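You operate a simulated robot arm through the tools that you are given. There is no shell and no other tool. Be economical: measure what you need, move in short steps, check, and stop when the job is done.

Carry out the task below with a simulated two-armed robot. There is one attempt and no reset: what you move stays moved.

JOB
Fetch the grey clamp and set it on top of the white carton on the wooden board on the cage. Fetch the black float and set it on the gap in the top row. Open the fifty-six bin, take the long black bolt from the inside of the fifty-six bin and put it on top of the purple filter, then shut the bin. Any order will do. Set down upright: black float.

The check looks at the end state, three seconds after you hand in, the way a careful person would. Anything else that was tipped, shoved, dropped, spilled or broken makes it a failure.

ROBOT AND FRAMES
Two 6-joint arms with three-finger grippers on one trunk, on a base that drives. Base frame: it is fixed to the floor where the robot stands at the start and does not move with it; the origin is under the middle of the robot, x ahead of it, y to its left, z up; the surface under the hand at the start is at about z = 0.76. Units: m, degrees, N and s.
The left shoulder is at the start at [0.04, 0.147, 1.37], the right one opposite. With the tool pointing down near the work surface each hand reaches from about 0.26 to 0.48 m from the robot's upright axis, wherever it stands, measured 20 degrees to its own side. Places, roughly: black float [0, 1.25, 0.75]; fifty-six bin [0.1, 2.9, 0.8]; gap in the top row (27x19 cm) [0.14, 3.3, 0.92]; long black bolt (3x3x6 cm) [0.1, 2.9, 0.8]. Payload 2.69 kg a hand.
The tool frame of a hand sits at the grasp point between the pads (the TCP): z along the fingers, y along the line on which they close. The tips reach 0.029 m beyond it. Largest opening 0.12 m; the body of the gripper starts 0.078 m behind the TCP.
Orientation is that of the tool frame in the base frame, as [roll, pitch, yaw] about the fixed x, y, z axes, in that order (R = Rz(yaw) Ry(pitch) Rx(roll)). With the fingers straight down and closing along the base's y, the tool's x points along the base's -x, its y along +y and its z along -z.

CONTROLS
- The arms move only by the tool step_arm. It takes "left_targets", "right_targets" or both (then of equal length, played together; a hand with none holds still); each is text: rows parted by semicolons, each of 7 numbers parted by spaces: the shift along the base's x, y, z in m, then the turn, a rotation vector about the base's x, y, z in degrees, then the gripper command, from -1 (shut) to 1 (fully open), values between in proportion. In form: x y z rx ry rz fingers; .... A call has 1 to 20 rows; each row shifts and turns the commanded pose from where the row before left it. A row lasts 0.2 s, in which the tool goes at most 0.05 m and 8.6 degrees; a call with a longer step from one row to the next is refused whole, and so is a gripper value outside its range. A pose out of reach is approached as far as the arm can. The call stops where the force on the tool passes 40 N (or 10 N more than at its start, if that is more) or the arm is blocked; 0.2 s more then pass. The fingers move at their own pace and stop on an object; they squeeze with about 24 N. The grip force told is the motor's: it shows also when the fingers shut on nothing. Time passes only in rows, and 0.2 s behind the last, so rows that do not move let the fingers close. The reply holds the time, the measured pose of the TCP, the force on the tool along the base axes, the opening and the grip force, in the units named above and with some noise, with the torque about the TCP (base axes, N m) and any sound that the robot's microphone picked up.
- Cameras (640 x 400 px; columns grow to the right, rows downward): "scene" is now at [0.0874, -0.0166, 1.592]; the picture's right is [-0.11, -0.99, -0.00], its down [-0.78, 0.09, -0.62] and it looks along [0.62, -0.07, -0.78] (base axes); focal length 261 px, centre (320, 200). "left" rides on the left gripper at [0.063, 0, -0.104] in its tool frame; the picture's right is [-0.01, 1.00, 0.00], its down [-0.83, 0.00, -0.56] and it looks along [-0.56, 0.00, 0.83] (tool axes); focal length 275 px, centre (320, 200). "right" rides on the right gripper at [0.063, 0, -0.104] in its tool frame; the picture's right is [0.00, 1.00, 0.00], its down [-0.83, 0.00, -0.56] and it looks along [-0.56, 0.00, 0.83] (tool axes); focal length 275 px, centre (320, 200).
- snapshot(camera): a new picture of that camera. The clock stands still meanwhile.
- raise_lower(by): slides the trunk up (or, below 0, down) by that many m; the arms and the scene camera ride with it, the base frame stays. It gives what a move gives, with no picture.
- base_move(legs): drives the robot by 1 to 6 legs, each [ahead, turn to the left] in m and degrees, along the robot's own axes; the way and the turn of a leg run together, so that a leg with both is an arc; at most 1.5 m and 180 degrees a leg. The arms and the cameras ride along, it lands a little off, and it stops where it bumps. It gives what a move gives.
- head_to(pan, tilt): turns the head with the scene camera to pan (to the left, within 86 degrees either way) and tilt (down, from -29 to 69), counted from straight ahead of the robot. It gives what a move gives.
- locate(camera, pixels): there is no depth. For up to 12 entries [column, row, z] of the newest picture of that camera ("zoom" is the newest enlarged one), the place [x, y] in the base frame at which the ray of that pixel passes the height z, good to about 0.002 m, but the place of the scene camera against the robot may be out by one fixed shift of up to 0.025 m in any direction. The clock stands still meanwhile.
- inspect(camera, box): a new picture of the part [left, top, right, bottom] of that camera's present view, enlarged. The clock stands still meanwhile.
- job_done(): hands the job in; it is judged then, once.

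Go step by step. Measure first, check grasps and placings, and put right what went wrong. The budget is 110 turns and 100 pictures, counting those below and the enlarged ones. Unless the task says otherwise, let go and move clear before handing in, and close with one line.

The tools are called after "Emit:" as a command line: name --argument value ..., lists and objects as JSON in quotes. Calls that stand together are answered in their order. step_arm: Moves the arms, as the interface text tells. Its arguments: {"type":"object","properties":{"left_targets":{"type":"string"},"right_targets":{"type":"string"}},"required":[]} The other tools are called the same way: raise_lower (by) slides the trunk up or down; base_move (legs) drives the base; head_to (pan, tilt) turns the head that bears the scene camera; snapshot (camera) takes a picture; locate (camera, pixels) gives the place at which the rays of pixels pass given heights; inspect (camera, box) takes an enlarged picture of a part of a camera's view; job_done () hands the job in.

At the start:

```text
clock: 0.0
left_ee_pos: [0.5346, 0.0931, 1.077]
left_orientation: [180.0, 0.0, 180.0]
left_contact_force: [0.0, -0.2, 0.1]
left_wrist_torque: [0.01, 0.02, -0.01]
left_grip_width: 0.1199
left_grip_force: 0.0
right_ee_pos: [0.458, -0.2905, 1.0045]
right_orientation: [179.9, 0.0, 180.0]
right_contact_force: [0.3, 0.4, -0.3]
right_wrist_torque: [0.03, 0.0, -0.05]
right_grip_width: 0.1201
right_grip_force: 0.0
trunk travel left (down, up): [-0.497, 0.0]
robot x, y, heading: [-0.0009, 0.0019, -0.2]
head pan, tilt: [-6.5, 51.4]
```

scene: 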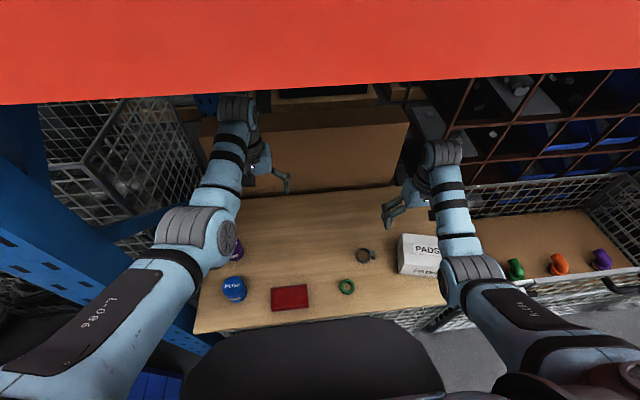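
right: 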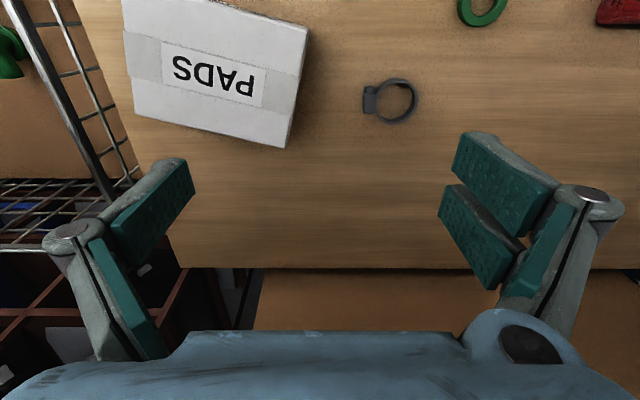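
left: 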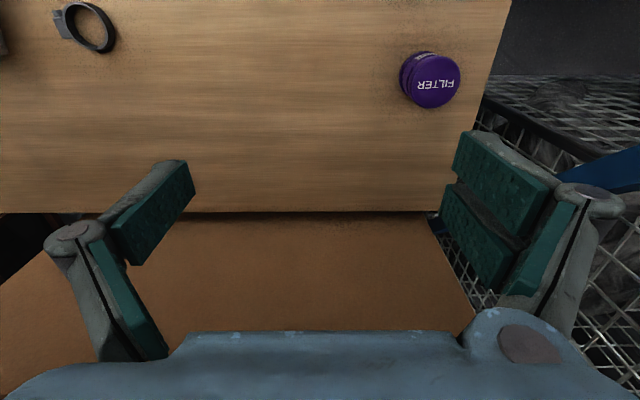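

The right picture shows the grey clamp at about (390,100) and the white carton at (215,70); the left one shows the purple filter at (430,80). I'll measure these.

Emit:
locate --camera "right" --pixels '[[390, 100, 0.765], [371, 102, 0.765], [415, 100, 0.765], [398, 80, 0.765], [392, 123, 0.765], [308, 30, 0.82], [285, 148, 0.76], [133, 112, 0.76], [295, 75, 0.82], [125, 0, 0.82], [137, 80, 0.82]]'

Emit:
locate --camera "left" --pixels '[[436, 80, 0.8], [408, 80, 0.8], [461, 80, 0.8], [433, 108, 0.8], [436, 55, 0.8], [90, 28, 0.765], [62, 25, 0.765]]'

Emit:
inspect --camera "right" --box '[100, 0, 480, 200]'

Emit:
head_to --pan 80 --tilt 35

Emit:
snapshot --camera "scene"

```text
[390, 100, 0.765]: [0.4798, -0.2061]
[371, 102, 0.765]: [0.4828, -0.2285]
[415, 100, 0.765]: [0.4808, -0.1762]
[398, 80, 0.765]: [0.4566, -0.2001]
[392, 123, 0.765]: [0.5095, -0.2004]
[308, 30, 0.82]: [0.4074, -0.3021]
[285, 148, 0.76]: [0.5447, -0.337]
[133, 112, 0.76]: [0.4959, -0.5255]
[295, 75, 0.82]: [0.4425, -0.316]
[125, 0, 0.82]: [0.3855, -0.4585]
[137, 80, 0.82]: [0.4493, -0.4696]
```

```text
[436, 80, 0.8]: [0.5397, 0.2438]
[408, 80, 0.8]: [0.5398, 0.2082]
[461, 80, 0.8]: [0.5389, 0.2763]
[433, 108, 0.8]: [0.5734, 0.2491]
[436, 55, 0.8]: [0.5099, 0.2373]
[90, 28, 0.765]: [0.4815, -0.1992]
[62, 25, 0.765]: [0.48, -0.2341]
```

```text
1.68 times, centred on (290, 100) of right
```

zoom: 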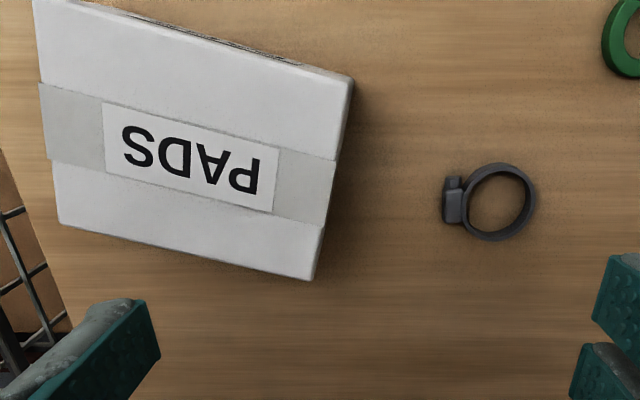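

```text
clock: 1.6
left_ee_pos: [0.5343, 0.0935, 1.0765]
left_orientation: [-179.9, 0.0, -179.9]
left_contact_force: [-0.2, 0.7, -1.2]
left_wrist_torque: [0.02, 0.02, 0.0]
left_grip_width: 0.12
left_grip_force: 0.0
right_ee_pos: [0.4575, -0.2916, 1.0055]
right_orientation: [180.0, 0.0, 180.0]
right_contact_force: [0.5, -0.6, 0.5]
right_wrist_torque: [-0.02, 0.0, 0.01]
right_grip_width: 0.1201
right_grip_force: 0.0
trunk travel left (down, up): [-0.497, 0.0]
robot x, y, heading: [0.0024, -0.0028, -0.2]
head pan, tilt: [80.0, 35.0]
```

```text
95 pictures are left
```

scene: 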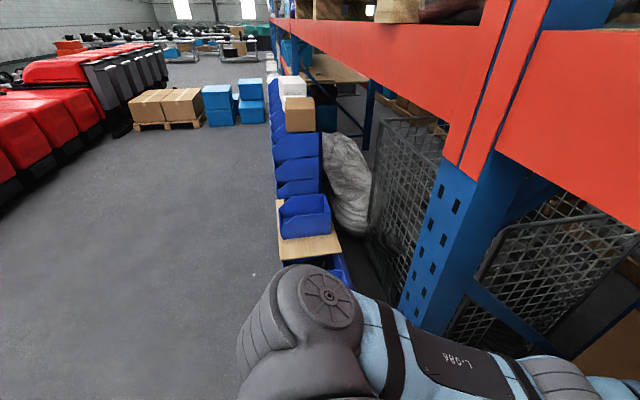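

The clamp lies flat with its lug toward -y, spanning y -0.230..-0.176 at x≈0.481. I'll shift the right hand over it and look again for parallax.

Emit:
step_arm --right_targets "0.012 0.044 0 0 0 0 0.5; 0.012 0.044 0 0 0 0 0.5; 0 0 -0.04 0 0 0 0.5; 0 0 -0.04 0 0 0 0.5; 0 0 0 0 0 0 0.5"

Emit:
snapshot --camera "right"

Emit:
head_to --pan -15 --tilt 50

Emit:
snapshot --camera "scene"

```text
clock: 2.8
left_ee_pos: [0.5342, 0.0937, 1.0777]
left_orientation: [180.0, 0.0, 179.9]
left_contact_force: [0.0, 0.2, -0.4]
left_wrist_torque: [-0.03, 0.03, -0.04]
left_grip_width: 0.12
left_grip_force: 0.0
right_ee_pos: [0.4827, -0.2021, 0.9265]
right_orientation: [-179.9, 0.0, -179.9]
right_contact_force: [0.0, 0.1, -0.5]
right_wrist_torque: [-0.02, -0.01, -0.01]
right_grip_width: 0.0902
right_grip_force: 0.0
trunk travel left (down, up): [-0.497, 0.0]
robot x, y, heading: [0.0008, 0.0018, 0.1]
head pan, tilt: [80.0, 35.0]
```

```text
94 pictures are left
```

right: 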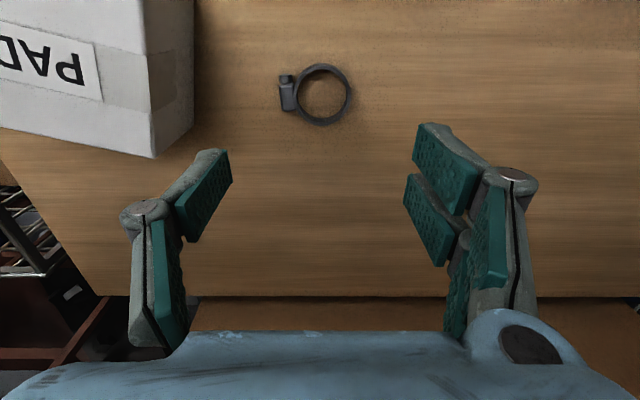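

```text
clock: 4.5
left_ee_pos: [0.5341, 0.0926, 1.077]
left_orientation: [-179.9, 0.0, 180.0]
left_contact_force: [0.2, 0.0, 0.3]
left_wrist_torque: [-0.02, -0.03, -0.02]
left_grip_width: 0.1197
left_grip_force: 0.0
right_ee_pos: [0.4832, -0.2026, 0.9262]
right_orientation: [179.9, -0.1, 180.0]
right_contact_force: [-0.4, -0.6, 0.1]
right_wrist_torque: [0.03, -0.01, 0.0]
right_grip_width: 0.0898
right_grip_force: 0.1
trunk travel left (down, up): [-0.497, 0.0]
robot x, y, heading: [-0.0004, -0.0016, -0.1]
head pan, tilt: [-15.0, 50.0]
```

```text
93 pictures are left
```

scene: 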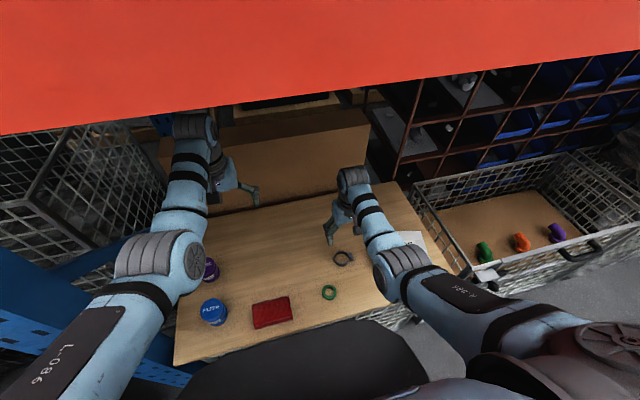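

I'll triangulate the carton's top and the clamp from this second view.

Emit:
locate --camera "right" --pixels '[[155, 157, 0.76], [155, 157, 0.8], [155, 157, 0.84], [193, 127, 0.755], [280, 93, 0.765], [352, 93, 0.765], [320, 64, 0.765], [322, 125, 0.765], [193, 0, 0.755], [137, 0, 0.82]]'

Emit:
inspect --camera "right" --box '[100, 20, 400, 180]'

```text
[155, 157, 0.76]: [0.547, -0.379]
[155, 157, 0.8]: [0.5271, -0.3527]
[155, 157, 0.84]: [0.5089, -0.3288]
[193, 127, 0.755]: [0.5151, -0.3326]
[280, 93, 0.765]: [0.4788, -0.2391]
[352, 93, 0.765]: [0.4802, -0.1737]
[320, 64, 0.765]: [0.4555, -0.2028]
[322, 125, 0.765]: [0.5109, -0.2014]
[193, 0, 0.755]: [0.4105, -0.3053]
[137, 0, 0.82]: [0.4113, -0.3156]
```

```text
2.13 times, centred on (250, 100) of right
```

zoom: 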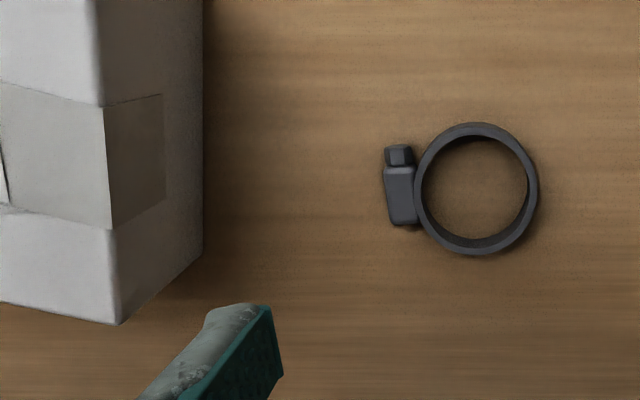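

Carton top is at z≈0.83, centred about (0.441,-0.39), and the clamp is centred at (0.483,-0.206). I'll lower the trunk for reach and check.

Emit:
raise_lower --by -0.1

Emit:
step_arm --right_targets "0 -0.0035 -0.01 0 0 0 0.5; 0 0 0 0 0 0 0.5"

Emit:
snapshot --camera "right"

```text
clock: 5.8
left_ee_pos: [0.5336, 0.0929, 0.9766]
left_orientation: [180.0, -0.1, -180.0]
left_contact_force: [-0.3, 0.1, -0.4]
left_wrist_torque: [0.03, -0.03, 0.02]
left_grip_width: 0.12
left_grip_force: 0.0
right_ee_pos: [0.4829, -0.2027, 0.8252]
right_orientation: [180.0, 0.0, 179.9]
right_contact_force: [0.6, 0.9, 0.2]
right_wrist_torque: [0.02, 0.02, -0.02]
right_grip_width: 0.0899
right_grip_force: 0.1
trunk travel left (down, up): [-0.397, 0.1]
robot x, y, heading: [0.0007, -0.0023, 0.0]
head pan, tilt: [-15.0, 50.0]
```

```text
clock: 6.5
left_ee_pos: [0.5332, 0.0926, 0.9773]
left_orientation: [180.0, 0.1, 180.0]
left_contact_force: [0.5, 0.0, -0.2]
left_wrist_torque: [-0.01, -0.01, -0.01]
left_grip_width: 0.1199
left_grip_force: 0.1
right_ee_pos: [0.4833, -0.2061, 0.815]
right_orientation: [-180.0, 0.0, 179.9]
right_contact_force: [0.5, -0.6, -0.5]
right_wrist_torque: [-0.04, -0.02, 0.01]
right_grip_width: 0.09
right_grip_force: 0.1
trunk travel left (down, up): [-0.397, 0.1]
robot x, y, heading: [-0.0011, 0.0016, -0.1]
head pan, tilt: [-15.0, 50.0]
```

```text
91 pictures are left
```

right: 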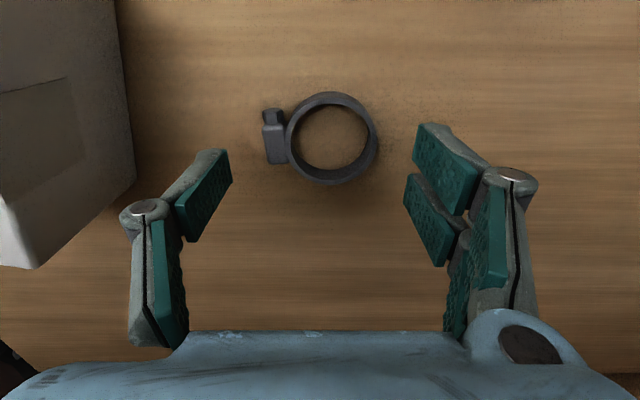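

The clamp is between the fingers (ring centre (333,138), lug (275,138)). Lowering and closing.

Emit:
step_arm --right_targets "0 0 -0.012 0 0 0 0.5; 0 0 -0.008 0 0 0 0.5; 0 0 -0.003 0 0 0 0.5; 0 0 0 0 0 0 0.5"

Emit:
step_arm --right_targets "0 0 0 0 0 0 0.1; 0 0 0 0 0 0 -0.2; 0 0 0 0 0 0 -1; 0 0 0 0 0 0 -1"

Emit:
snapshot --camera "right"

```text
clock: 7.5
left_ee_pos: [0.5336, 0.0941, 0.9774]
left_orientation: [180.0, -0.1, 180.0]
left_contact_force: [-0.3, 0.2, 0.4]
left_wrist_torque: [-0.01, 0.0, -0.01]
left_grip_width: 0.1198
left_grip_force: 0.1
right_ee_pos: [0.4827, -0.2065, 0.7926]
right_orientation: [-180.0, -0.1, -180.0]
right_contact_force: [0.6, -0.1, -0.2]
right_wrist_torque: [0.0, -0.01, -0.01]
right_grip_width: 0.0901
right_grip_force: 0.1
trunk travel left (down, up): [-0.397, 0.1]
robot x, y, heading: [0.0003, -0.001, 0.1]
head pan, tilt: [-15.0, 50.0]
```

```text
clock: 8.4
left_ee_pos: [0.5338, 0.0932, 0.9785]
left_orientation: [-180.0, 0.0, -180.0]
left_contact_force: [0.9, 0.0, 0.0]
left_wrist_torque: [0.0, 0.0, -0.01]
left_grip_width: 0.1198
left_grip_force: 0.1
right_ee_pos: [0.4834, -0.207, 0.7929]
right_orientation: [179.9, 0.0, 180.0]
right_contact_force: [-0.6, -0.3, 1.7]
right_wrist_torque: [0.06, 0.01, 0.04]
right_grip_width: 0.0641
right_grip_force: 23.8
trunk travel left (down, up): [-0.397, 0.1]
robot x, y, heading: [0.0019, 0.0001, 0.2]
head pan, tilt: [-15.0, 50.0]
```

```text
90 pictures are left
```

right: 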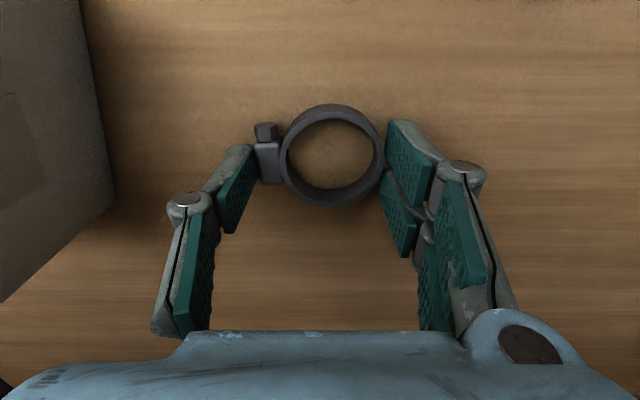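

The clamp is gripped (0.064 m wide). Lifting and carrying it above the carton.

Emit:
step_arm --right_targets "0 0 0.04 0 0 0 -1; 0 0 0.045 0 0 0 -1; 0 0 0.045 0 0 0 -1; -0.01 -0.045 0 0 0 0 -1; -0.01 -0.045 0 0 0 0 -1; -0.01 -0.045 0 0 0 0 -1; -0.01 -0.045 0 0 0 0 -1; 0 0 0 0 0 0 -1"

Emit:
snapshot --camera "right"

Emit:
snapshot --camera "scene"

```text
clock: 10.2
left_ee_pos: [0.5338, 0.0931, 0.9767]
left_orientation: [-180.0, 0.1, 179.9]
left_contact_force: [0.9, -0.2, -0.9]
left_wrist_torque: [0.02, 0.01, 0.01]
left_grip_width: 0.1198
left_grip_force: 0.1
right_ee_pos: [0.4428, -0.3884, 0.9209]
right_orientation: [-180.0, 0.0, -180.0]
right_contact_force: [0.3, 0.2, -1.2]
right_wrist_torque: [0.01, -0.03, 0.03]
right_grip_width: 0.0642
right_grip_force: 24.2
right hand out of reach, approached as far as the arm can: row 4
trunk travel left (down, up): [-0.397, 0.1]
robot x, y, heading: [-0.004, -0.0001, 0.1]
head pan, tilt: [-15.0, 50.0]
```

```text
89 pictures are left
```

right: 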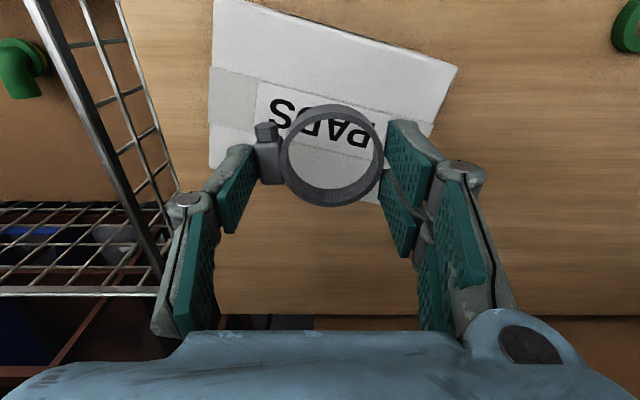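

```text
88 pictures are left
```

scene: 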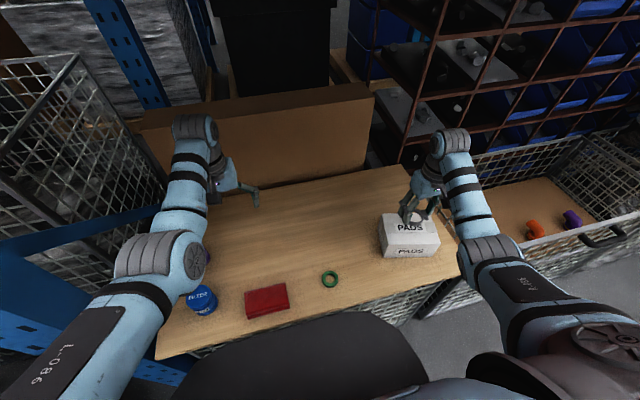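

I'll verify the carton's top corners from this closer view.

Emit:
locate --camera "right" --pixels '[[457, 68, 0.83], [210, 165, 0.83], [213, 0, 0.83], [378, 203, 0.83]]'

```text
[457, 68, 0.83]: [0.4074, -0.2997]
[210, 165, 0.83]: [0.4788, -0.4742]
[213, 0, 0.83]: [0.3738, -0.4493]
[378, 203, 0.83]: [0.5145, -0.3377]
```

The carton centre is (0.443,-0.387), right under the clamp. Lowering gently.

Emit:
step_arm --right_targets "0 0 -0.03 0 0 0 -1; 0 0 -0.02 0 0 0 -1; 0 0 -0.004 0 0 0 -1; 0 0 0 0 0 0 -1"

Emit:
inspect --camera "scene" --box '[340, 150, 480, 280]'

```text
clock: 11.2
left_ee_pos: [0.5329, 0.0929, 0.9773]
left_orientation: [180.0, 0.2, -179.9]
left_contact_force: [0.1, 0.5, 0.1]
left_wrist_torque: [0.0, 0.02, -0.03]
left_grip_width: 0.12
left_grip_force: 0.1
right_ee_pos: [0.4442, -0.3859, 0.8692]
right_orientation: [-179.8, 0.2, -180.0]
right_contact_force: [0.9, -3.8, 17.0]
right_wrist_torque: [-0.07, -0.12, 0.1]
right_grip_width: 0.0635
right_grip_force: 24.2
trunk travel left (down, up): [-0.397, 0.1]
robot x, y, heading: [0.0008, -0.0031, -0.0]
head pan, tilt: [-15.0, 50.0]
```

```text
3.08 times, centred on (410, 215) of scene
```

zoom: 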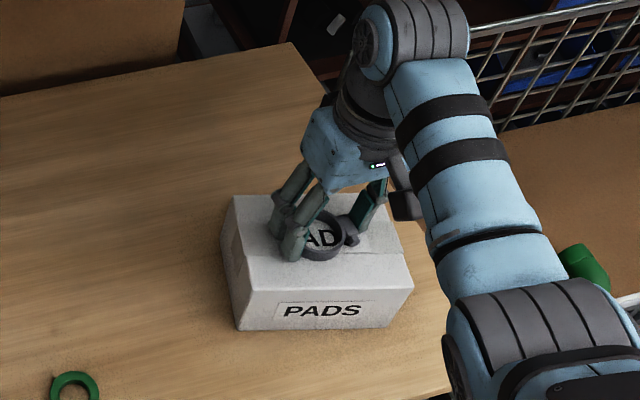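

It's in contact (17 N). Easing up 1 mm, opening, and rising.

Emit:
step_arm --right_targets "0 0 0.002 0 0 0 -1; 0 0 0 0 0 0 0.15; 0 0 0 0 0 0 0.5; 0 0 0 0 0 0 0.5; 0 0 0.02 0 0 0 0.5; 0 0 0.04 0 0 0 0.5; 0 0 0.04 0 0 0 0.5; 0 0 0 0 0 0 0.5"

Emit:
snapshot --camera "right"

```text
clock: 13.1
left_ee_pos: [0.5344, 0.0939, 0.9764]
left_orientation: [180.0, 0.0, 180.0]
left_contact_force: [-0.8, 0.0, -0.6]
left_wrist_torque: [0.01, -0.02, 0.02]
left_grip_width: 0.1203
left_grip_force: 0.1
right_ee_pos: [0.4566, -0.3957, 0.9528]
right_orientation: [-180.0, 0.1, -179.9]
right_contact_force: [-0.2, -0.1, 0.0]
right_wrist_torque: [-0.01, -0.01, 0.02]
right_grip_width: 0.0901
right_grip_force: 0.2
right hand out of reach, approached as far as the arm can: row 7
trunk travel left (down, up): [-0.397, 0.1]
robot x, y, heading: [0.0012, 0.0018, -0.2]
head pan, tilt: [-15.0, 50.0]
```

```text
86 pictures are left
```

right: 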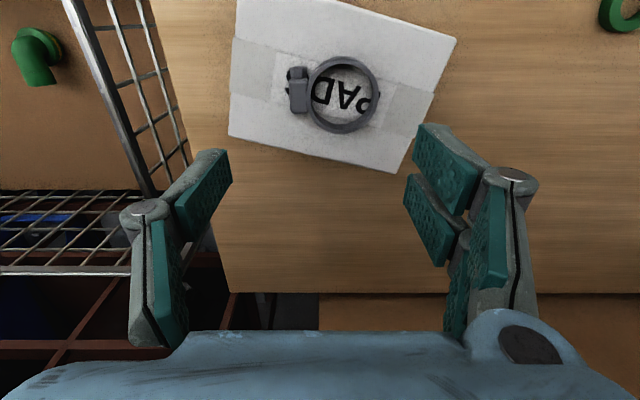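

The clamp rests flat on the carton at (333,93). Now a left view for the filter's height, before driving off.

Emit:
snapshot --camera "left"

Emit:
inspect --camera "left" --box '[380, 0, 560, 120]'

```text
85 pictures are left
```

left: 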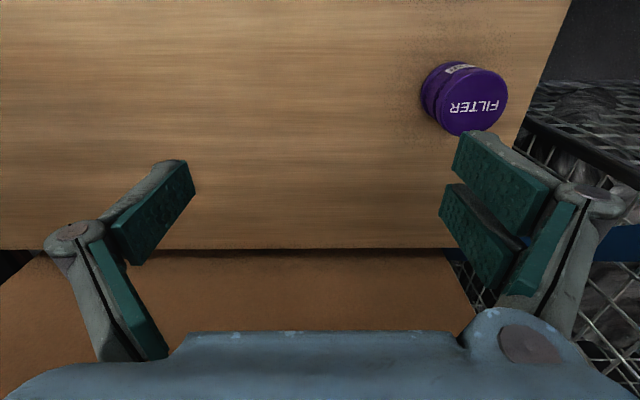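

```text
3.33 times, centred on (470, 60) of left
```

zoom: 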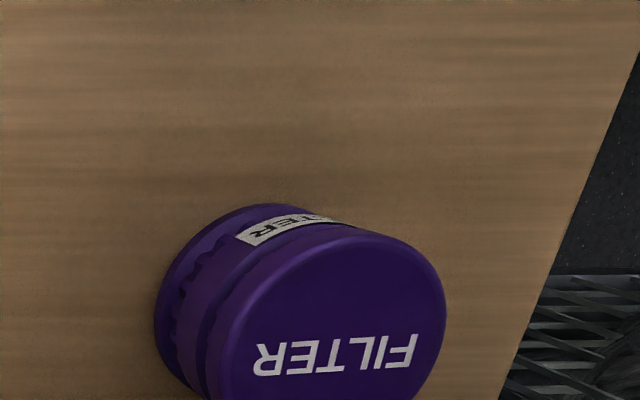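

Emit:
locate --camera "left" --pixels '[[472, 102, 0.8], [472, 102, 0.83], [472, 102, 0.86], [433, 102, 0.83], [509, 102, 0.83]]'

Emit:
base_move --legs '[[-0.6, 0]]'

Emit:
head_to --pan 75 --tilt 30

Emit:
snapshot --camera "scene"

```text
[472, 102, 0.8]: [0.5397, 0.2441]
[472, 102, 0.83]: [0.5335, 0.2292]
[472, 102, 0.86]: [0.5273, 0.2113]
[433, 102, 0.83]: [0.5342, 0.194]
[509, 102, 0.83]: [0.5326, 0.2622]
```

```text
clock: 16.5
left_ee_pos: [-0.0686, 0.0916, 0.9762]
left_orientation: [-180.0, 0.0, 179.9]
left_contact_force: [-0.2, 0.1, 0.0]
left_wrist_torque: [0.02, 0.0, 0.01]
left_grip_width: 0.1201
left_grip_force: 0.1
right_ee_pos: [-0.1483, -0.3957, 0.9529]
right_orientation: [-180.0, 0.0, 179.9]
right_contact_force: [0.1, 0.1, 0.3]
right_wrist_torque: [0.02, 0.01, -0.01]
right_grip_width: 0.0901
right_grip_force: 0.0
trunk travel left (down, up): [-0.397, 0.1]
robot x, y, heading: [-0.6053, -0.0014, 0.2]
head pan, tilt: [-15.0, 50.0]
```

```text
clock: 18.1
left_ee_pos: [-0.0702, 0.0921, 0.9773]
left_orientation: [180.0, -0.1, 179.9]
left_contact_force: [-0.6, -0.2, -0.7]
left_wrist_torque: [0.0, -0.01, 0.03]
left_grip_width: 0.12
left_grip_force: 0.1
right_ee_pos: [-0.1484, -0.3955, 0.9524]
right_orientation: [-180.0, -0.1, 179.8]
right_contact_force: [0.2, -0.6, 0.0]
right_wrist_torque: [0.0, -0.01, 0.02]
right_grip_width: 0.09
right_grip_force: 0.1
trunk travel left (down, up): [-0.397, 0.1]
robot x, y, heading: [-0.6041, -0.0012, -0.4]
head pan, tilt: [75.0, 30.0]
```

```text
83 pictures are left
```

scene: 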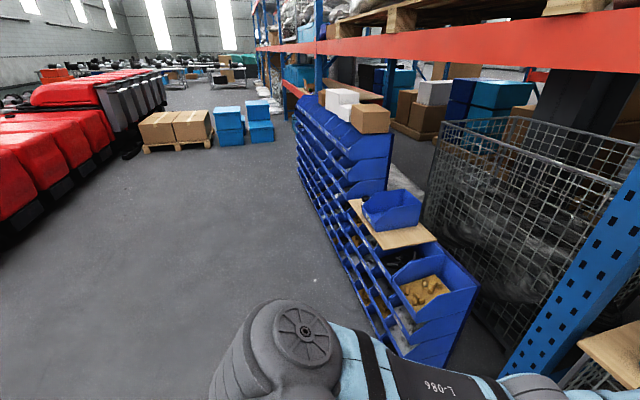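

The filter's top is at z≈0.80, centre (0.540,0.244). The blue bin rack is ahead on the left; zooming in for the float.

Emit:
inspect --camera "scene" --box '[280, 80, 500, 360]'

Emit:
inspect --camera "scene" --box '[330, 180, 480, 290]'

```text
1.43 times, centred on (390, 220) of scene
```

zoom: 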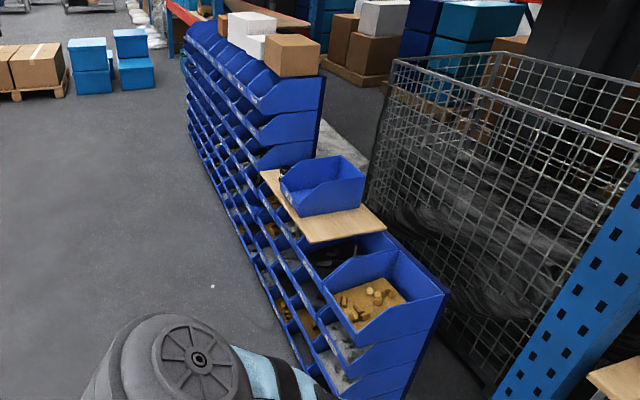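

```text
3.64 times, centred on (405, 235) of scene
```

zoom: 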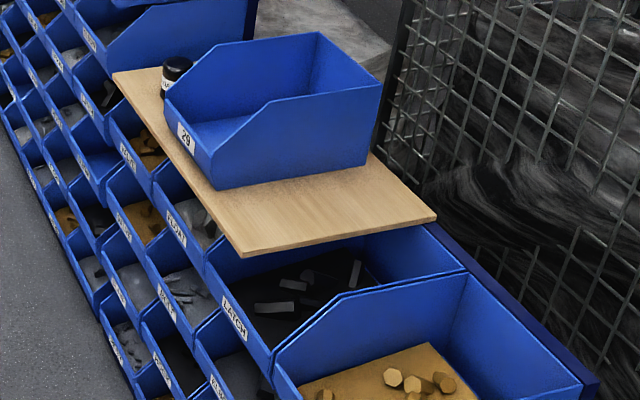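

The black float is the small black cylinder at the near-left of the loose bin (zoom (178,75)). I'll drive along the aisle, staying back, and face the rack.

Emit:
base_move --legs '[[-0.2, 0], [0, 90], [1.2, 0], [0, -90]]'

Emit:
head_to --pan 0 --tilt 45

Emit:
snapshot --camera "scene"

```text
clock: 33.0
left_ee_pos: [-0.2527, 1.303, 0.9774]
left_orientation: [179.9, 0.1, -179.4]
left_contact_force: [0.8, 0.5, -0.8]
left_wrist_torque: [-0.02, 0.0, -0.01]
left_grip_width: 0.12
left_grip_force: 0.1
right_ee_pos: [-0.3273, 0.8124, 0.9525]
right_orientation: [-180.0, 0.0, -179.3]
right_contact_force: [0.1, -0.5, 1.2]
right_wrist_torque: [-0.01, -0.03, 0.0]
right_grip_width: 0.0899
right_grip_force: 0.1
trunk travel left (down, up): [-0.397, 0.1]
robot x, y, heading: [-0.7858, 1.205, 0.6]
head pan, tilt: [75.0, 30.0]
```

```text
clock: 34.4
left_ee_pos: [-0.2531, 1.3017, 0.9768]
left_orientation: [179.9, 0.0, -179.5]
left_contact_force: [-0.2, 0.3, -0.6]
left_wrist_torque: [0.0, 0.01, -0.01]
left_grip_width: 0.1201
left_grip_force: 0.0
right_ee_pos: [-0.3263, 0.8125, 0.9531]
right_orientation: [-179.9, 0.1, -179.4]
right_contact_force: [-0.3, -0.7, 0.0]
right_wrist_torque: [0.01, -0.02, 0.02]
right_grip_width: 0.0899
right_grip_force: 0.0
trunk travel left (down, up): [-0.397, 0.1]
robot x, y, heading: [-0.7894, 1.2016, 0.7]
head pan, tilt: [0.0, 45.0]
```

```text
80 pictures are left
```

scene: 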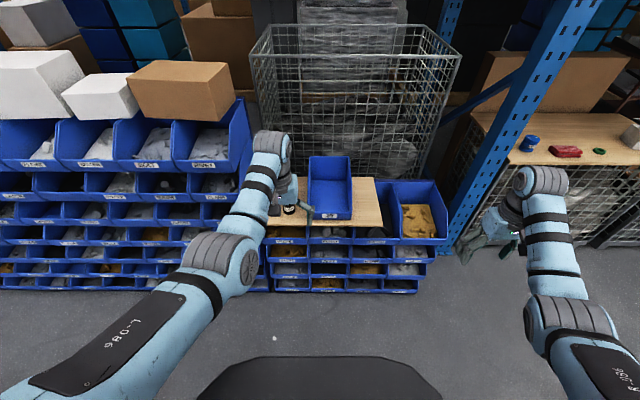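

Emit:
inspect --camera "scene" --box '[240, 140, 400, 250]'

Emit:
locate --camera "scene" --pixels '[[291, 208, 0.77], [338, 214, 0.73], [380, 178, 0.73], [381, 225, 0.73]]'

Emit:
snapshot --camera "left"

```text
3.64 times, centred on (320, 195) of scene
```

zoom: 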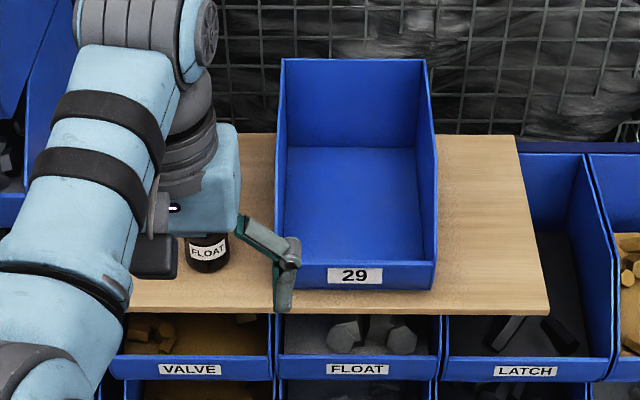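

```text
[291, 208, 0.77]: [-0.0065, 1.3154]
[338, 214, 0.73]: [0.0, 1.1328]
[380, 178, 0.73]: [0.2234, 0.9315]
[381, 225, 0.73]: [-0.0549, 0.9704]
```

```text
78 pictures are left
```

left: 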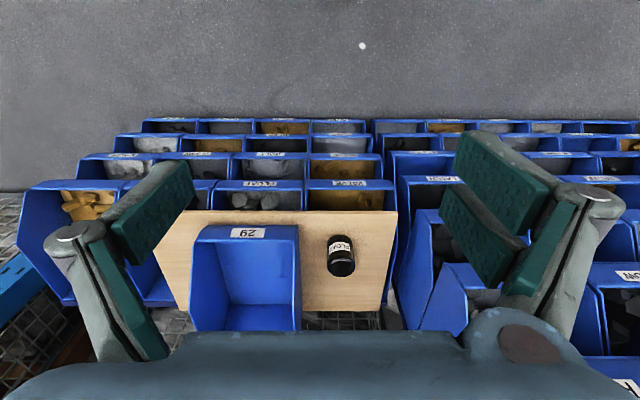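

The left camera sees the float standing at (341,255), almost in line with the left hand. Measuring it.

Emit:
locate --camera "left" --pixels '[[342, 268, 0.8], [342, 268, 0.77], [341, 240, 0.735], [329, 268, 0.79], [355, 268, 0.79], [298, 311, 0.73], [396, 211, 0.73], [300, 235, 0.8]]'

Emit:
inspect --camera "left" --box '[270, 200, 420, 320]'

```text
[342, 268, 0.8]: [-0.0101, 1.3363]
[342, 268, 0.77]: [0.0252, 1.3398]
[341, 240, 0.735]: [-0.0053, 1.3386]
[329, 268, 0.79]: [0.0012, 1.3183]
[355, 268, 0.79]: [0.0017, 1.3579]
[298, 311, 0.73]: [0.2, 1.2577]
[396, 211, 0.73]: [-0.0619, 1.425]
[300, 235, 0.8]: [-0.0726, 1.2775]
```

```text
3.33 times, centred on (345, 260) of left
```

zoom: 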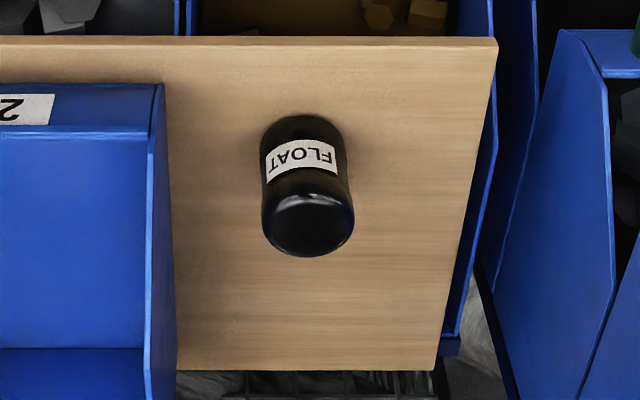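

The float stands at about (0.0,1.338), 4 cm across, with the loose bin close on its right. I'll turn the left hand by -90° to close along x, tuck in the right hand, then drive closer.

Emit:
step_arm --left_targets "-0.01 0.003 0 0 0 -8.2 0.3; -0.01 0.003 0 0 0 -8.2 0.3; -0.01 0.003 0 0 0 -8.2 0.3; -0.01 0.003 0 0 0 -8.2 0.3; -0.01 0.003 0 0 0 -8.2 0.3; -0.01 0.003 0 0 0 -8.2 0.3; -0.01 0.003 0 0 0 -8.2 0.3; -0.01 0.003 0 0 0 -8.2 0.3; -0.01 0.003 0 0 0 -8.2 0.3; -0.01 0.003 0 0 0 -8.2 0.3; -0.01 0.003 0 0 0 -8.2 0.3; 0 0 0 0 0 0 0.3" --right_targets "-0.012 0.013 0.003 0 0 0 0.5; -0.012 0.013 0.003 0 0 0 0.5; -0.012 0.013 0.003 0 0 0 0.5; -0.012 0.013 0.003 0 0 0 0.5; -0.012 0.013 0.003 0 0 0 0.5; -0.012 0.013 0.003 0 0 0 0.5; -0.012 0.013 0.003 0 0 0 0.5; -0.012 0.013 0.003 0 0 0 0.5; -0.012 0.013 0.003 0 0 0 0.5; -0.012 0.013 0.003 0 0 0 0.5; -0.012 0.013 0.003 0 0 0 0.5; 0 0 0 0 0 0 0.5"

Emit:
base_move --legs '[[0.37, -0.5]]'

Emit:
snapshot --camera "left"

Emit:
snapshot --camera "scene"

```text
clock: 37.0
left_ee_pos: [-0.3103, 1.3195, 0.9354]
left_orientation: [-180.0, 0.1, 90.3]
left_contact_force: [0.0, -0.6, 0.6]
left_wrist_torque: [-0.03, 0.0, 0.04]
left_grip_width: 0.0779
left_grip_force: 0.0
left hand out of reach, approached as far as the arm can: row 3, 4, 5, 6, 7, 8, 9, 10, 11
right_ee_pos: [-0.4044, 0.9023, 0.8724]
right_orientation: [179.9, 0.0, -179.4]
right_contact_force: [0.4, -0.1, -0.6]
right_wrist_torque: [-0.03, 0.0, -0.06]
right_grip_width: 0.09
right_grip_force: 0.1
right hand out of reach, approached as far as the arm can: row 1, 2, 3, 4, 5, 6, 7, 8, 9, 10, 11
trunk travel left (down, up): [-0.397, 0.1]
robot x, y, heading: [-0.7862, 1.203, 0.7]
head pan, tilt: [0.0, 45.0]
```

```text
clock: 39.4
left_ee_pos: [0.0632, 1.3189, 0.9362]
left_orientation: [179.9, 0.0, 90.1]
left_contact_force: [-0.8, 0.2, -0.3]
left_wrist_torque: [0.02, -0.04, 0.01]
left_grip_width: 0.0781
left_grip_force: 0.0
right_ee_pos: [-0.0334, 0.9023, 0.8725]
right_orientation: [179.8, 0.2, -179.7]
right_contact_force: [-0.7, -0.2, 0.2]
right_wrist_torque: [-0.02, -0.02, 0.06]
right_grip_width: 0.09
right_grip_force: 0.2
trunk travel left (down, up): [-0.397, 0.1]
robot x, y, heading: [-0.4161, 1.207, 0.2]
head pan, tilt: [0.0, 45.0]
```

```text
76 pictures are left
```

left: 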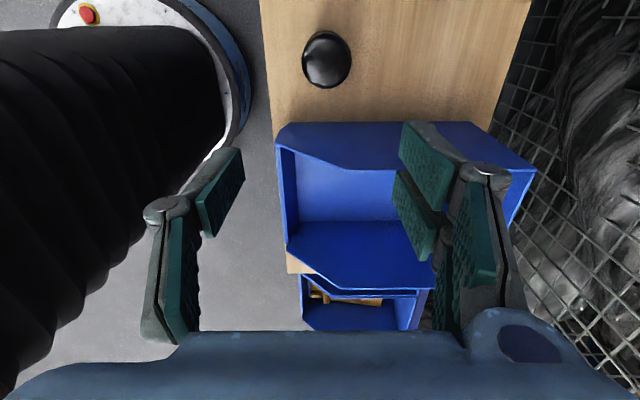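

```text
75 pictures are left
```

scene: 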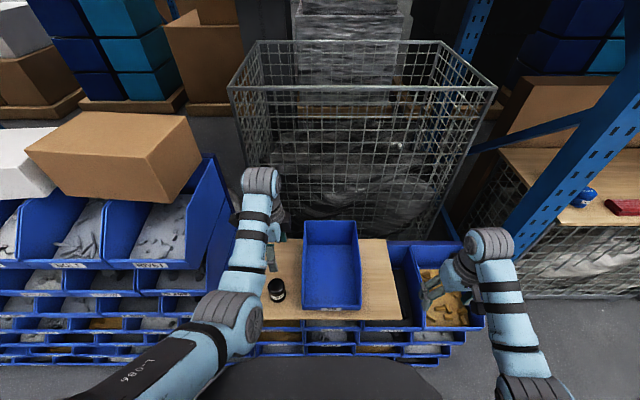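

The float's top is at (327,60) in the left view. Measuring it with the hand camera.

Emit:
locate --camera "left" --pixels '[[326, 58, 0.79], [303, 58, 0.78], [351, 58, 0.78], [335, 122, 0.84], [275, 140, 0.84], [262, 60, 0.73]]'

Emit:
raise_lower --by 0.05

```text
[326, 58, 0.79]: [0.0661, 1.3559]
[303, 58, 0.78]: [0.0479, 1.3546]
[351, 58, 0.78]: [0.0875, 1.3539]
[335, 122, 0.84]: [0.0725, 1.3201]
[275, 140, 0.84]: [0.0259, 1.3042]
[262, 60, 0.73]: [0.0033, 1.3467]
```

```text
clock: 40.3
left_ee_pos: [0.0642, 1.3189, 0.9859]
left_orientation: [180.0, 0.0, 89.9]
left_contact_force: [-0.6, -0.9, 0.0]
left_wrist_torque: [0.0, -0.01, -0.02]
left_grip_width: 0.0779
left_grip_force: 0.1
right_ee_pos: [-0.0315, 0.9026, 0.9229]
right_orientation: [179.9, 0.1, -179.8]
right_contact_force: [0.3, 0.7, 0.3]
right_wrist_torque: [-0.03, -0.01, 0.04]
right_grip_width: 0.09
right_grip_force: 0.1
trunk travel left (down, up): [-0.447, 0.05]
robot x, y, heading: [-0.4098, 1.2049, 0.3]
head pan, tilt: [0.0, 45.0]
```

Comparing both views, the board sits near z≈0.68 and the float top near 0.74 at about (0.066,1.350). Moving over it and checking again.

Emit:
step_arm --left_targets "0.002 0.031 0 0 0 0 0.3; 0 0 0 0 0 0 0.3"

Emit:
snapshot --camera "left"

```text
clock: 40.9
left_ee_pos: [0.0673, 1.3474, 0.9813]
left_orientation: [-179.9, 0.0, 90.2]
left_contact_force: [-0.5, 0.2, 0.1]
left_wrist_torque: [-0.01, 0.01, 0.01]
left_grip_width: 0.0777
left_grip_force: 0.0
left hand out of reach, approached as far as the arm can: row 1
right_ee_pos: [-0.033, 0.9026, 0.9233]
right_orientation: [179.9, 0.1, -179.8]
right_contact_force: [0.0, 0.5, -0.2]
right_wrist_torque: [-0.01, -0.02, -0.04]
right_grip_width: 0.09
right_grip_force: 0.1
trunk travel left (down, up): [-0.447, 0.05]
robot x, y, heading: [-0.4113, 1.2055, -0.1]
head pan, tilt: [0.0, 45.0]
```

```text
74 pictures are left
```

left: 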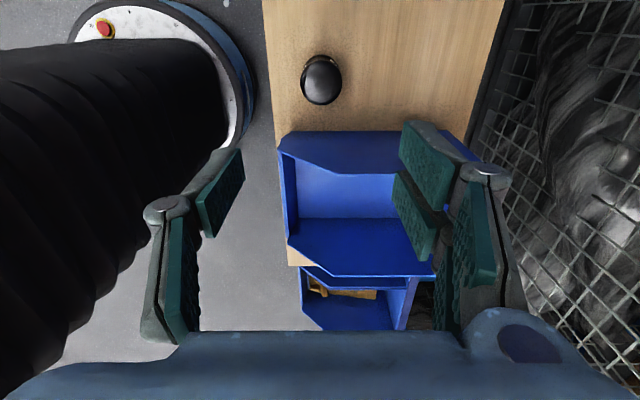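

Emit:
inspect --camera "left" --box '[240, 20, 500, 180]'

Emit:
locate --camera "left" --pixels '[[321, 80, 0.74], [301, 80, 0.72], [341, 80, 0.72], [268, 60, 0.68], [300, 131, 0.8], [385, 131, 0.8], [278, 137, 0.8], [300, 131, 0.74]]'

```text
2.46 times, centred on (370, 100) of left
```

zoom: 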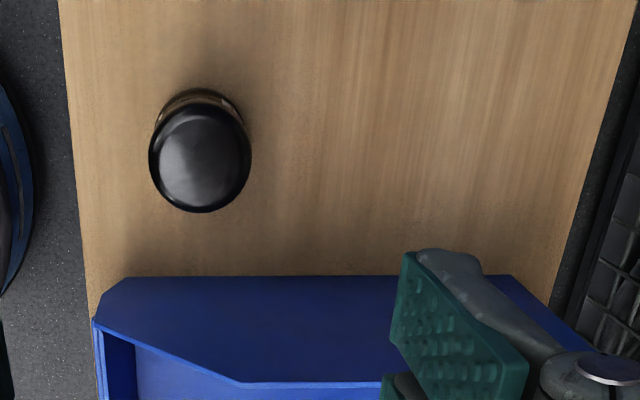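

```text
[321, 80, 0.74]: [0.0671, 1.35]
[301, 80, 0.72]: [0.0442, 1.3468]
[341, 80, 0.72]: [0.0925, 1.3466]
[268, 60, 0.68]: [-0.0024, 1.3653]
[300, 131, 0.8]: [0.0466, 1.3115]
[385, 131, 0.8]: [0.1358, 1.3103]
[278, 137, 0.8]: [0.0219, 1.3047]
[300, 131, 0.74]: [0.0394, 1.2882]
```

The float is confirmed at (0.067,1.350), with the board at z≈0.68. Lowering with a bit of trunk and mostly arm.

Emit:
raise_lower --by -0.06

Emit:
step_arm --left_targets "0 0.002 -0.04 0 0 0 0.3; 0 0 -0.04 0 0 0 0.3; 0 0 -0.04 0 0 0 0.3; 0 0 -0.04 0 0 0 0.3; 0 0 0 0 0 0 0.3"

Emit:
snapshot --camera "left"

```text
clock: 41.9
left_ee_pos: [0.0677, 1.3484, 0.9206]
left_orientation: [-180.0, 0.0, 90.0]
left_contact_force: [-0.9, 0.5, 0.6]
left_wrist_torque: [-0.01, 0.0, 0.01]
left_grip_width: 0.0779
left_grip_force: 0.0
right_ee_pos: [-0.0322, 0.9026, 0.8629]
right_orientation: [179.7, 0.2, -179.9]
right_contact_force: [0.5, 0.2, 0.6]
right_wrist_torque: [0.02, 0.03, 0.02]
right_grip_width: 0.0902
right_grip_force: 0.1
trunk travel left (down, up): [-0.387, 0.11]
robot x, y, heading: [-0.4133, 1.2027, 0.3]
head pan, tilt: [0.0, 45.0]
```

```text
clock: 43.1
left_ee_pos: [0.0677, 1.352, 0.76]
left_orientation: [179.9, 0.0, 90.1]
left_contact_force: [-1.0, -0.1, 0.4]
left_wrist_torque: [0.01, 0.02, 0.02]
left_grip_width: 0.0779
left_grip_force: 0.1
right_ee_pos: [-0.033, 0.9027, 0.8625]
right_orientation: [179.9, 0.1, -179.8]
right_contact_force: [0.6, 0.7, 0.2]
right_wrist_torque: [-0.02, 0.01, -0.04]
right_grip_width: 0.0902
right_grip_force: 0.1
trunk travel left (down, up): [-0.387, 0.11]
robot x, y, heading: [-0.4128, 1.2044, 0.4]
head pan, tilt: [0.0, 45.0]
```

```text
72 pictures are left
```

left: 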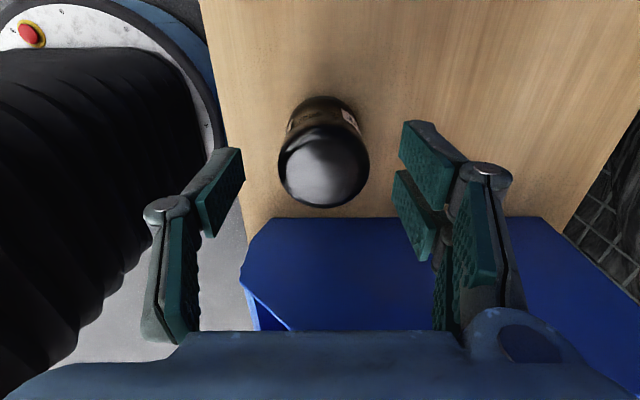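

Float centred between fingers (323,165). Lowering and closing.

Emit:
step_arm --left_targets "0 0 -0.02 0 0 0 0.3; 0 0 -0.02 0 0 0 0.3; 0 0 0 0 0 0 0.3; 0 0 0 0 0 0 -0.2; 0 0 0 0 0 0 -1; 0 0 0 0 0 0 -1"

Emit:
snapshot --camera "left"

```text
clock: 44.5
left_ee_pos: [0.0574, 1.3529, 0.7281]
left_orientation: [179.9, 0.0, 90.0]
left_contact_force: [0.1, 1.4, 2.9]
left_wrist_torque: [0.0, -0.03, 0.01]
left_grip_width: 0.0493
left_grip_force: 24.0
left hand out of reach, approached as far as the arm can: row 2
right_ee_pos: [-0.0342, 0.9016, 0.8632]
right_orientation: [179.8, 0.1, -179.8]
right_contact_force: [-0.4, -0.7, -0.4]
right_wrist_torque: [0.01, -0.02, 0.0]
right_grip_width: 0.0901
right_grip_force: 0.0
trunk travel left (down, up): [-0.387, 0.11]
robot x, y, heading: [-0.4132, 1.2039, 0.2]
head pan, tilt: [0.0, 45.0]
```

```text
71 pictures are left
```

left: 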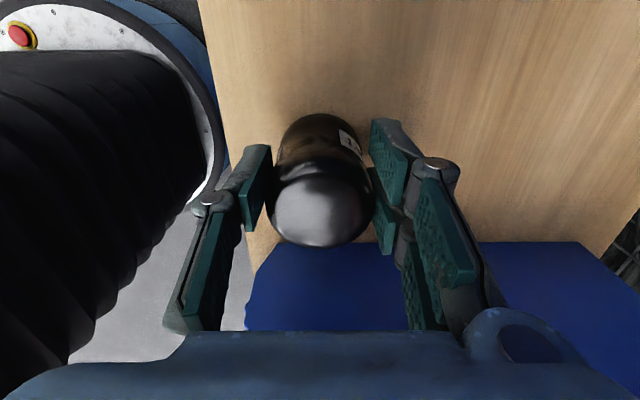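

Gripped (0.049 m). Lifting with the trunk.

Emit:
raise_lower --by 0.11

Emit:
step_arm --left_targets "0 0 0.04 0 0 0 -1; 0 0 0.04 0 0 0 -1; 0 0 0.04 0 0 0 -1; 0 0 0 0 0 0 -1"

Emit:
snapshot --camera "left"

```text
clock: 46.0
left_ee_pos: [0.0568, 1.3526, 0.8382]
left_orientation: [-179.9, 0.0, 89.9]
left_contact_force: [0.8, -0.1, -0.4]
left_wrist_torque: [0.03, 0.02, 0.03]
left_grip_width: 0.0492
left_grip_force: 24.1
right_ee_pos: [-0.0326, 0.9023, 0.973]
right_orientation: [179.9, 0.1, -179.8]
right_contact_force: [-0.7, 0.0, 0.1]
right_wrist_torque: [0.02, 0.01, 0.01]
right_grip_width: 0.09
right_grip_force: 0.0
trunk travel left (down, up): [-0.497, 0.0]
robot x, y, heading: [-0.4123, 1.2026, 0.2]
head pan, tilt: [0.0, 45.0]
```

```text
clock: 47.0
left_ee_pos: [0.1074, 1.3448, 0.9302]
left_orientation: [-179.9, 0.0, 89.9]
left_contact_force: [0.3, 0.0, 0.2]
left_wrist_torque: [-0.01, 0.01, 0.03]
left_grip_width: 0.0491
left_grip_force: 23.9
left hand out of reach, approached as far as the arm can: row 1, 2, 3
right_ee_pos: [-0.0321, 0.9026, 0.9715]
right_orientation: [179.9, 0.0, -179.8]
right_contact_force: [0.2, -0.2, -1.0]
right_wrist_torque: [-0.01, 0.01, 0.01]
right_grip_width: 0.0901
right_grip_force: 0.1
trunk travel left (down, up): [-0.497, 0.0]
robot x, y, heading: [-0.4105, 1.2058, 0.1]
head pan, tilt: [0.0, 45.0]
```

```text
70 pictures are left
```

left: 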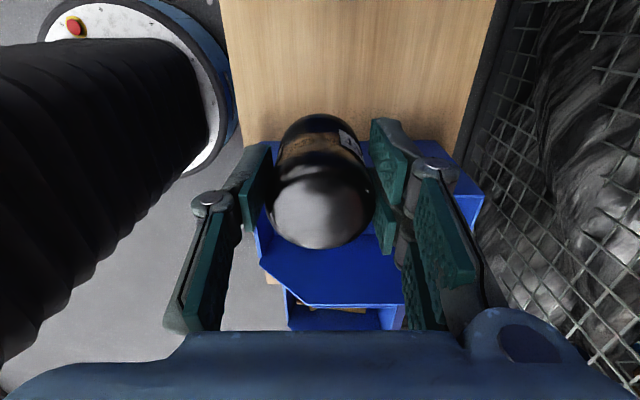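

The float is held upright and lifted. Backing off and driving along to the fifty-six bin.

Emit:
base_move --legs '[[-0.45, 0], [0, 90], [1.4, 0], [0.4, 0], [0, -90]]'

Emit:
head_to --pan 0 --tilt 35

Emit:
snapshot --camera "scene"

Emit:
inspect --camera "scene" --box '[160, 60, 480, 260]'

```text
clock: 66.0
left_ee_pos: [-0.3368, 3.1716, 0.9293]
left_orientation: [-179.9, 0.0, 91.5]
left_contact_force: [-1.3, 0.1, -0.3]
left_wrist_torque: [0.03, -0.03, 0.03]
left_grip_width: 0.0493
left_grip_force: 23.8
right_ee_pos: [-0.4633, 2.7248, 0.9736]
right_orientation: [-180.0, 0.0, -178.4]
right_contact_force: [0.8, -0.1, 0.3]
right_wrist_torque: [0.0, 0.02, 0.0]
right_grip_width: 0.09
right_grip_force: 0.1
trunk travel left (down, up): [-0.497, 0.0]
robot x, y, heading: [-0.8502, 3.0215, 1.7]
head pan, tilt: [0.0, 45.0]
```

```text
clock: 66.7
left_ee_pos: [-0.3362, 3.1725, 0.9304]
left_orientation: [-179.9, 0.0, 91.5]
left_contact_force: [0.9, -1.0, -0.2]
left_wrist_torque: [0.0, 0.02, 0.0]
left_grip_width: 0.049
left_grip_force: 23.9
right_ee_pos: [-0.4645, 2.7241, 0.9724]
right_orientation: [179.9, 0.1, -178.3]
right_contact_force: [0.4, 0.0, 0.4]
right_wrist_torque: [0.01, -0.02, 0.01]
right_grip_width: 0.0901
right_grip_force: 0.1
trunk travel left (down, up): [-0.497, 0.0]
robot x, y, heading: [-0.8535, 3.0193, 1.7]
head pan, tilt: [0.0, 35.0]
```

```text
69 pictures are left
```

scene: 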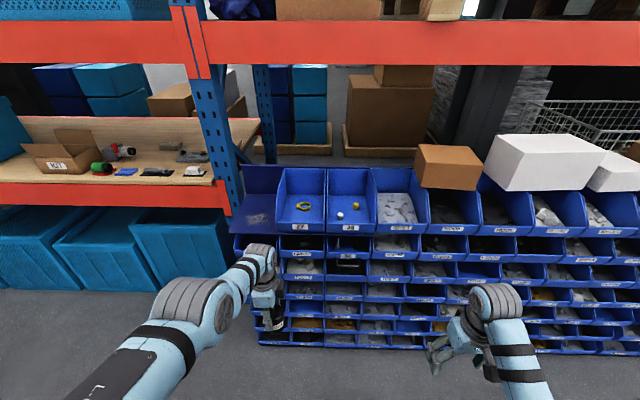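

```text
2.00 times, centred on (320, 160) of scene
```

zoom: 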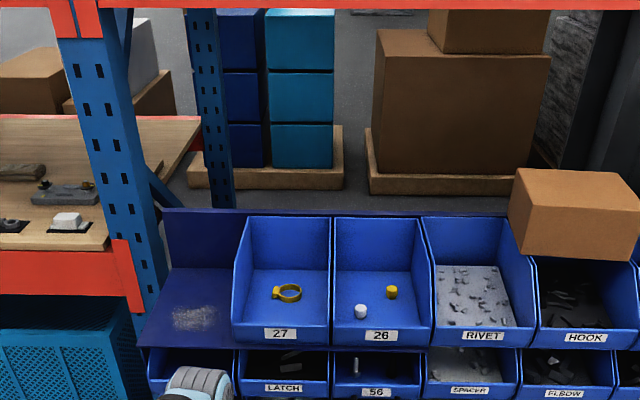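

The gap is the bare leftmost slot (zoom (195,310)); bin 56 is the drawer at zoom (376,375). I'll measure both.

Emit:
inspect --camera "scene" --box '[220, 150, 420, 280]'

Emit:
locate --camera "scene" --pixels '[[233, 233, 0.92], [276, 232, 0.92], [243, 195, 0.92], [284, 195, 0.92], [348, 255, 0.85], [348, 229, 0.92], [330, 253, 0.85], [371, 253, 0.85]]'

```text
3.08 times, centred on (320, 215) of scene
```

zoom: 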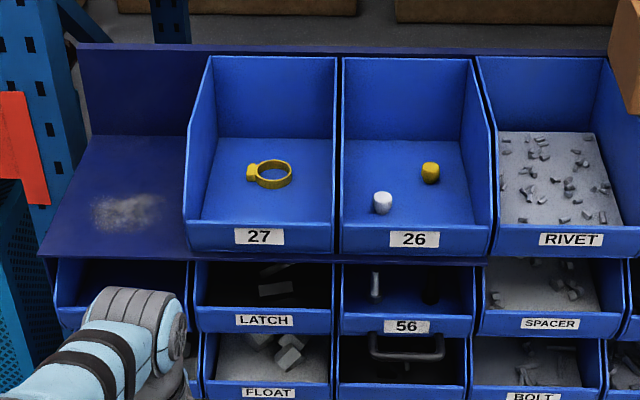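

```text
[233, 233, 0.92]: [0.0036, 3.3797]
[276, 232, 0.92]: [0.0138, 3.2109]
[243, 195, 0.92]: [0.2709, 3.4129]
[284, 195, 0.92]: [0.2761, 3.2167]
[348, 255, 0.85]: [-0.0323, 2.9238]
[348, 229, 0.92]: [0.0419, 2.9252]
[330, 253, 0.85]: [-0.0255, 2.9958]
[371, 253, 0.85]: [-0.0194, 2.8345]
```

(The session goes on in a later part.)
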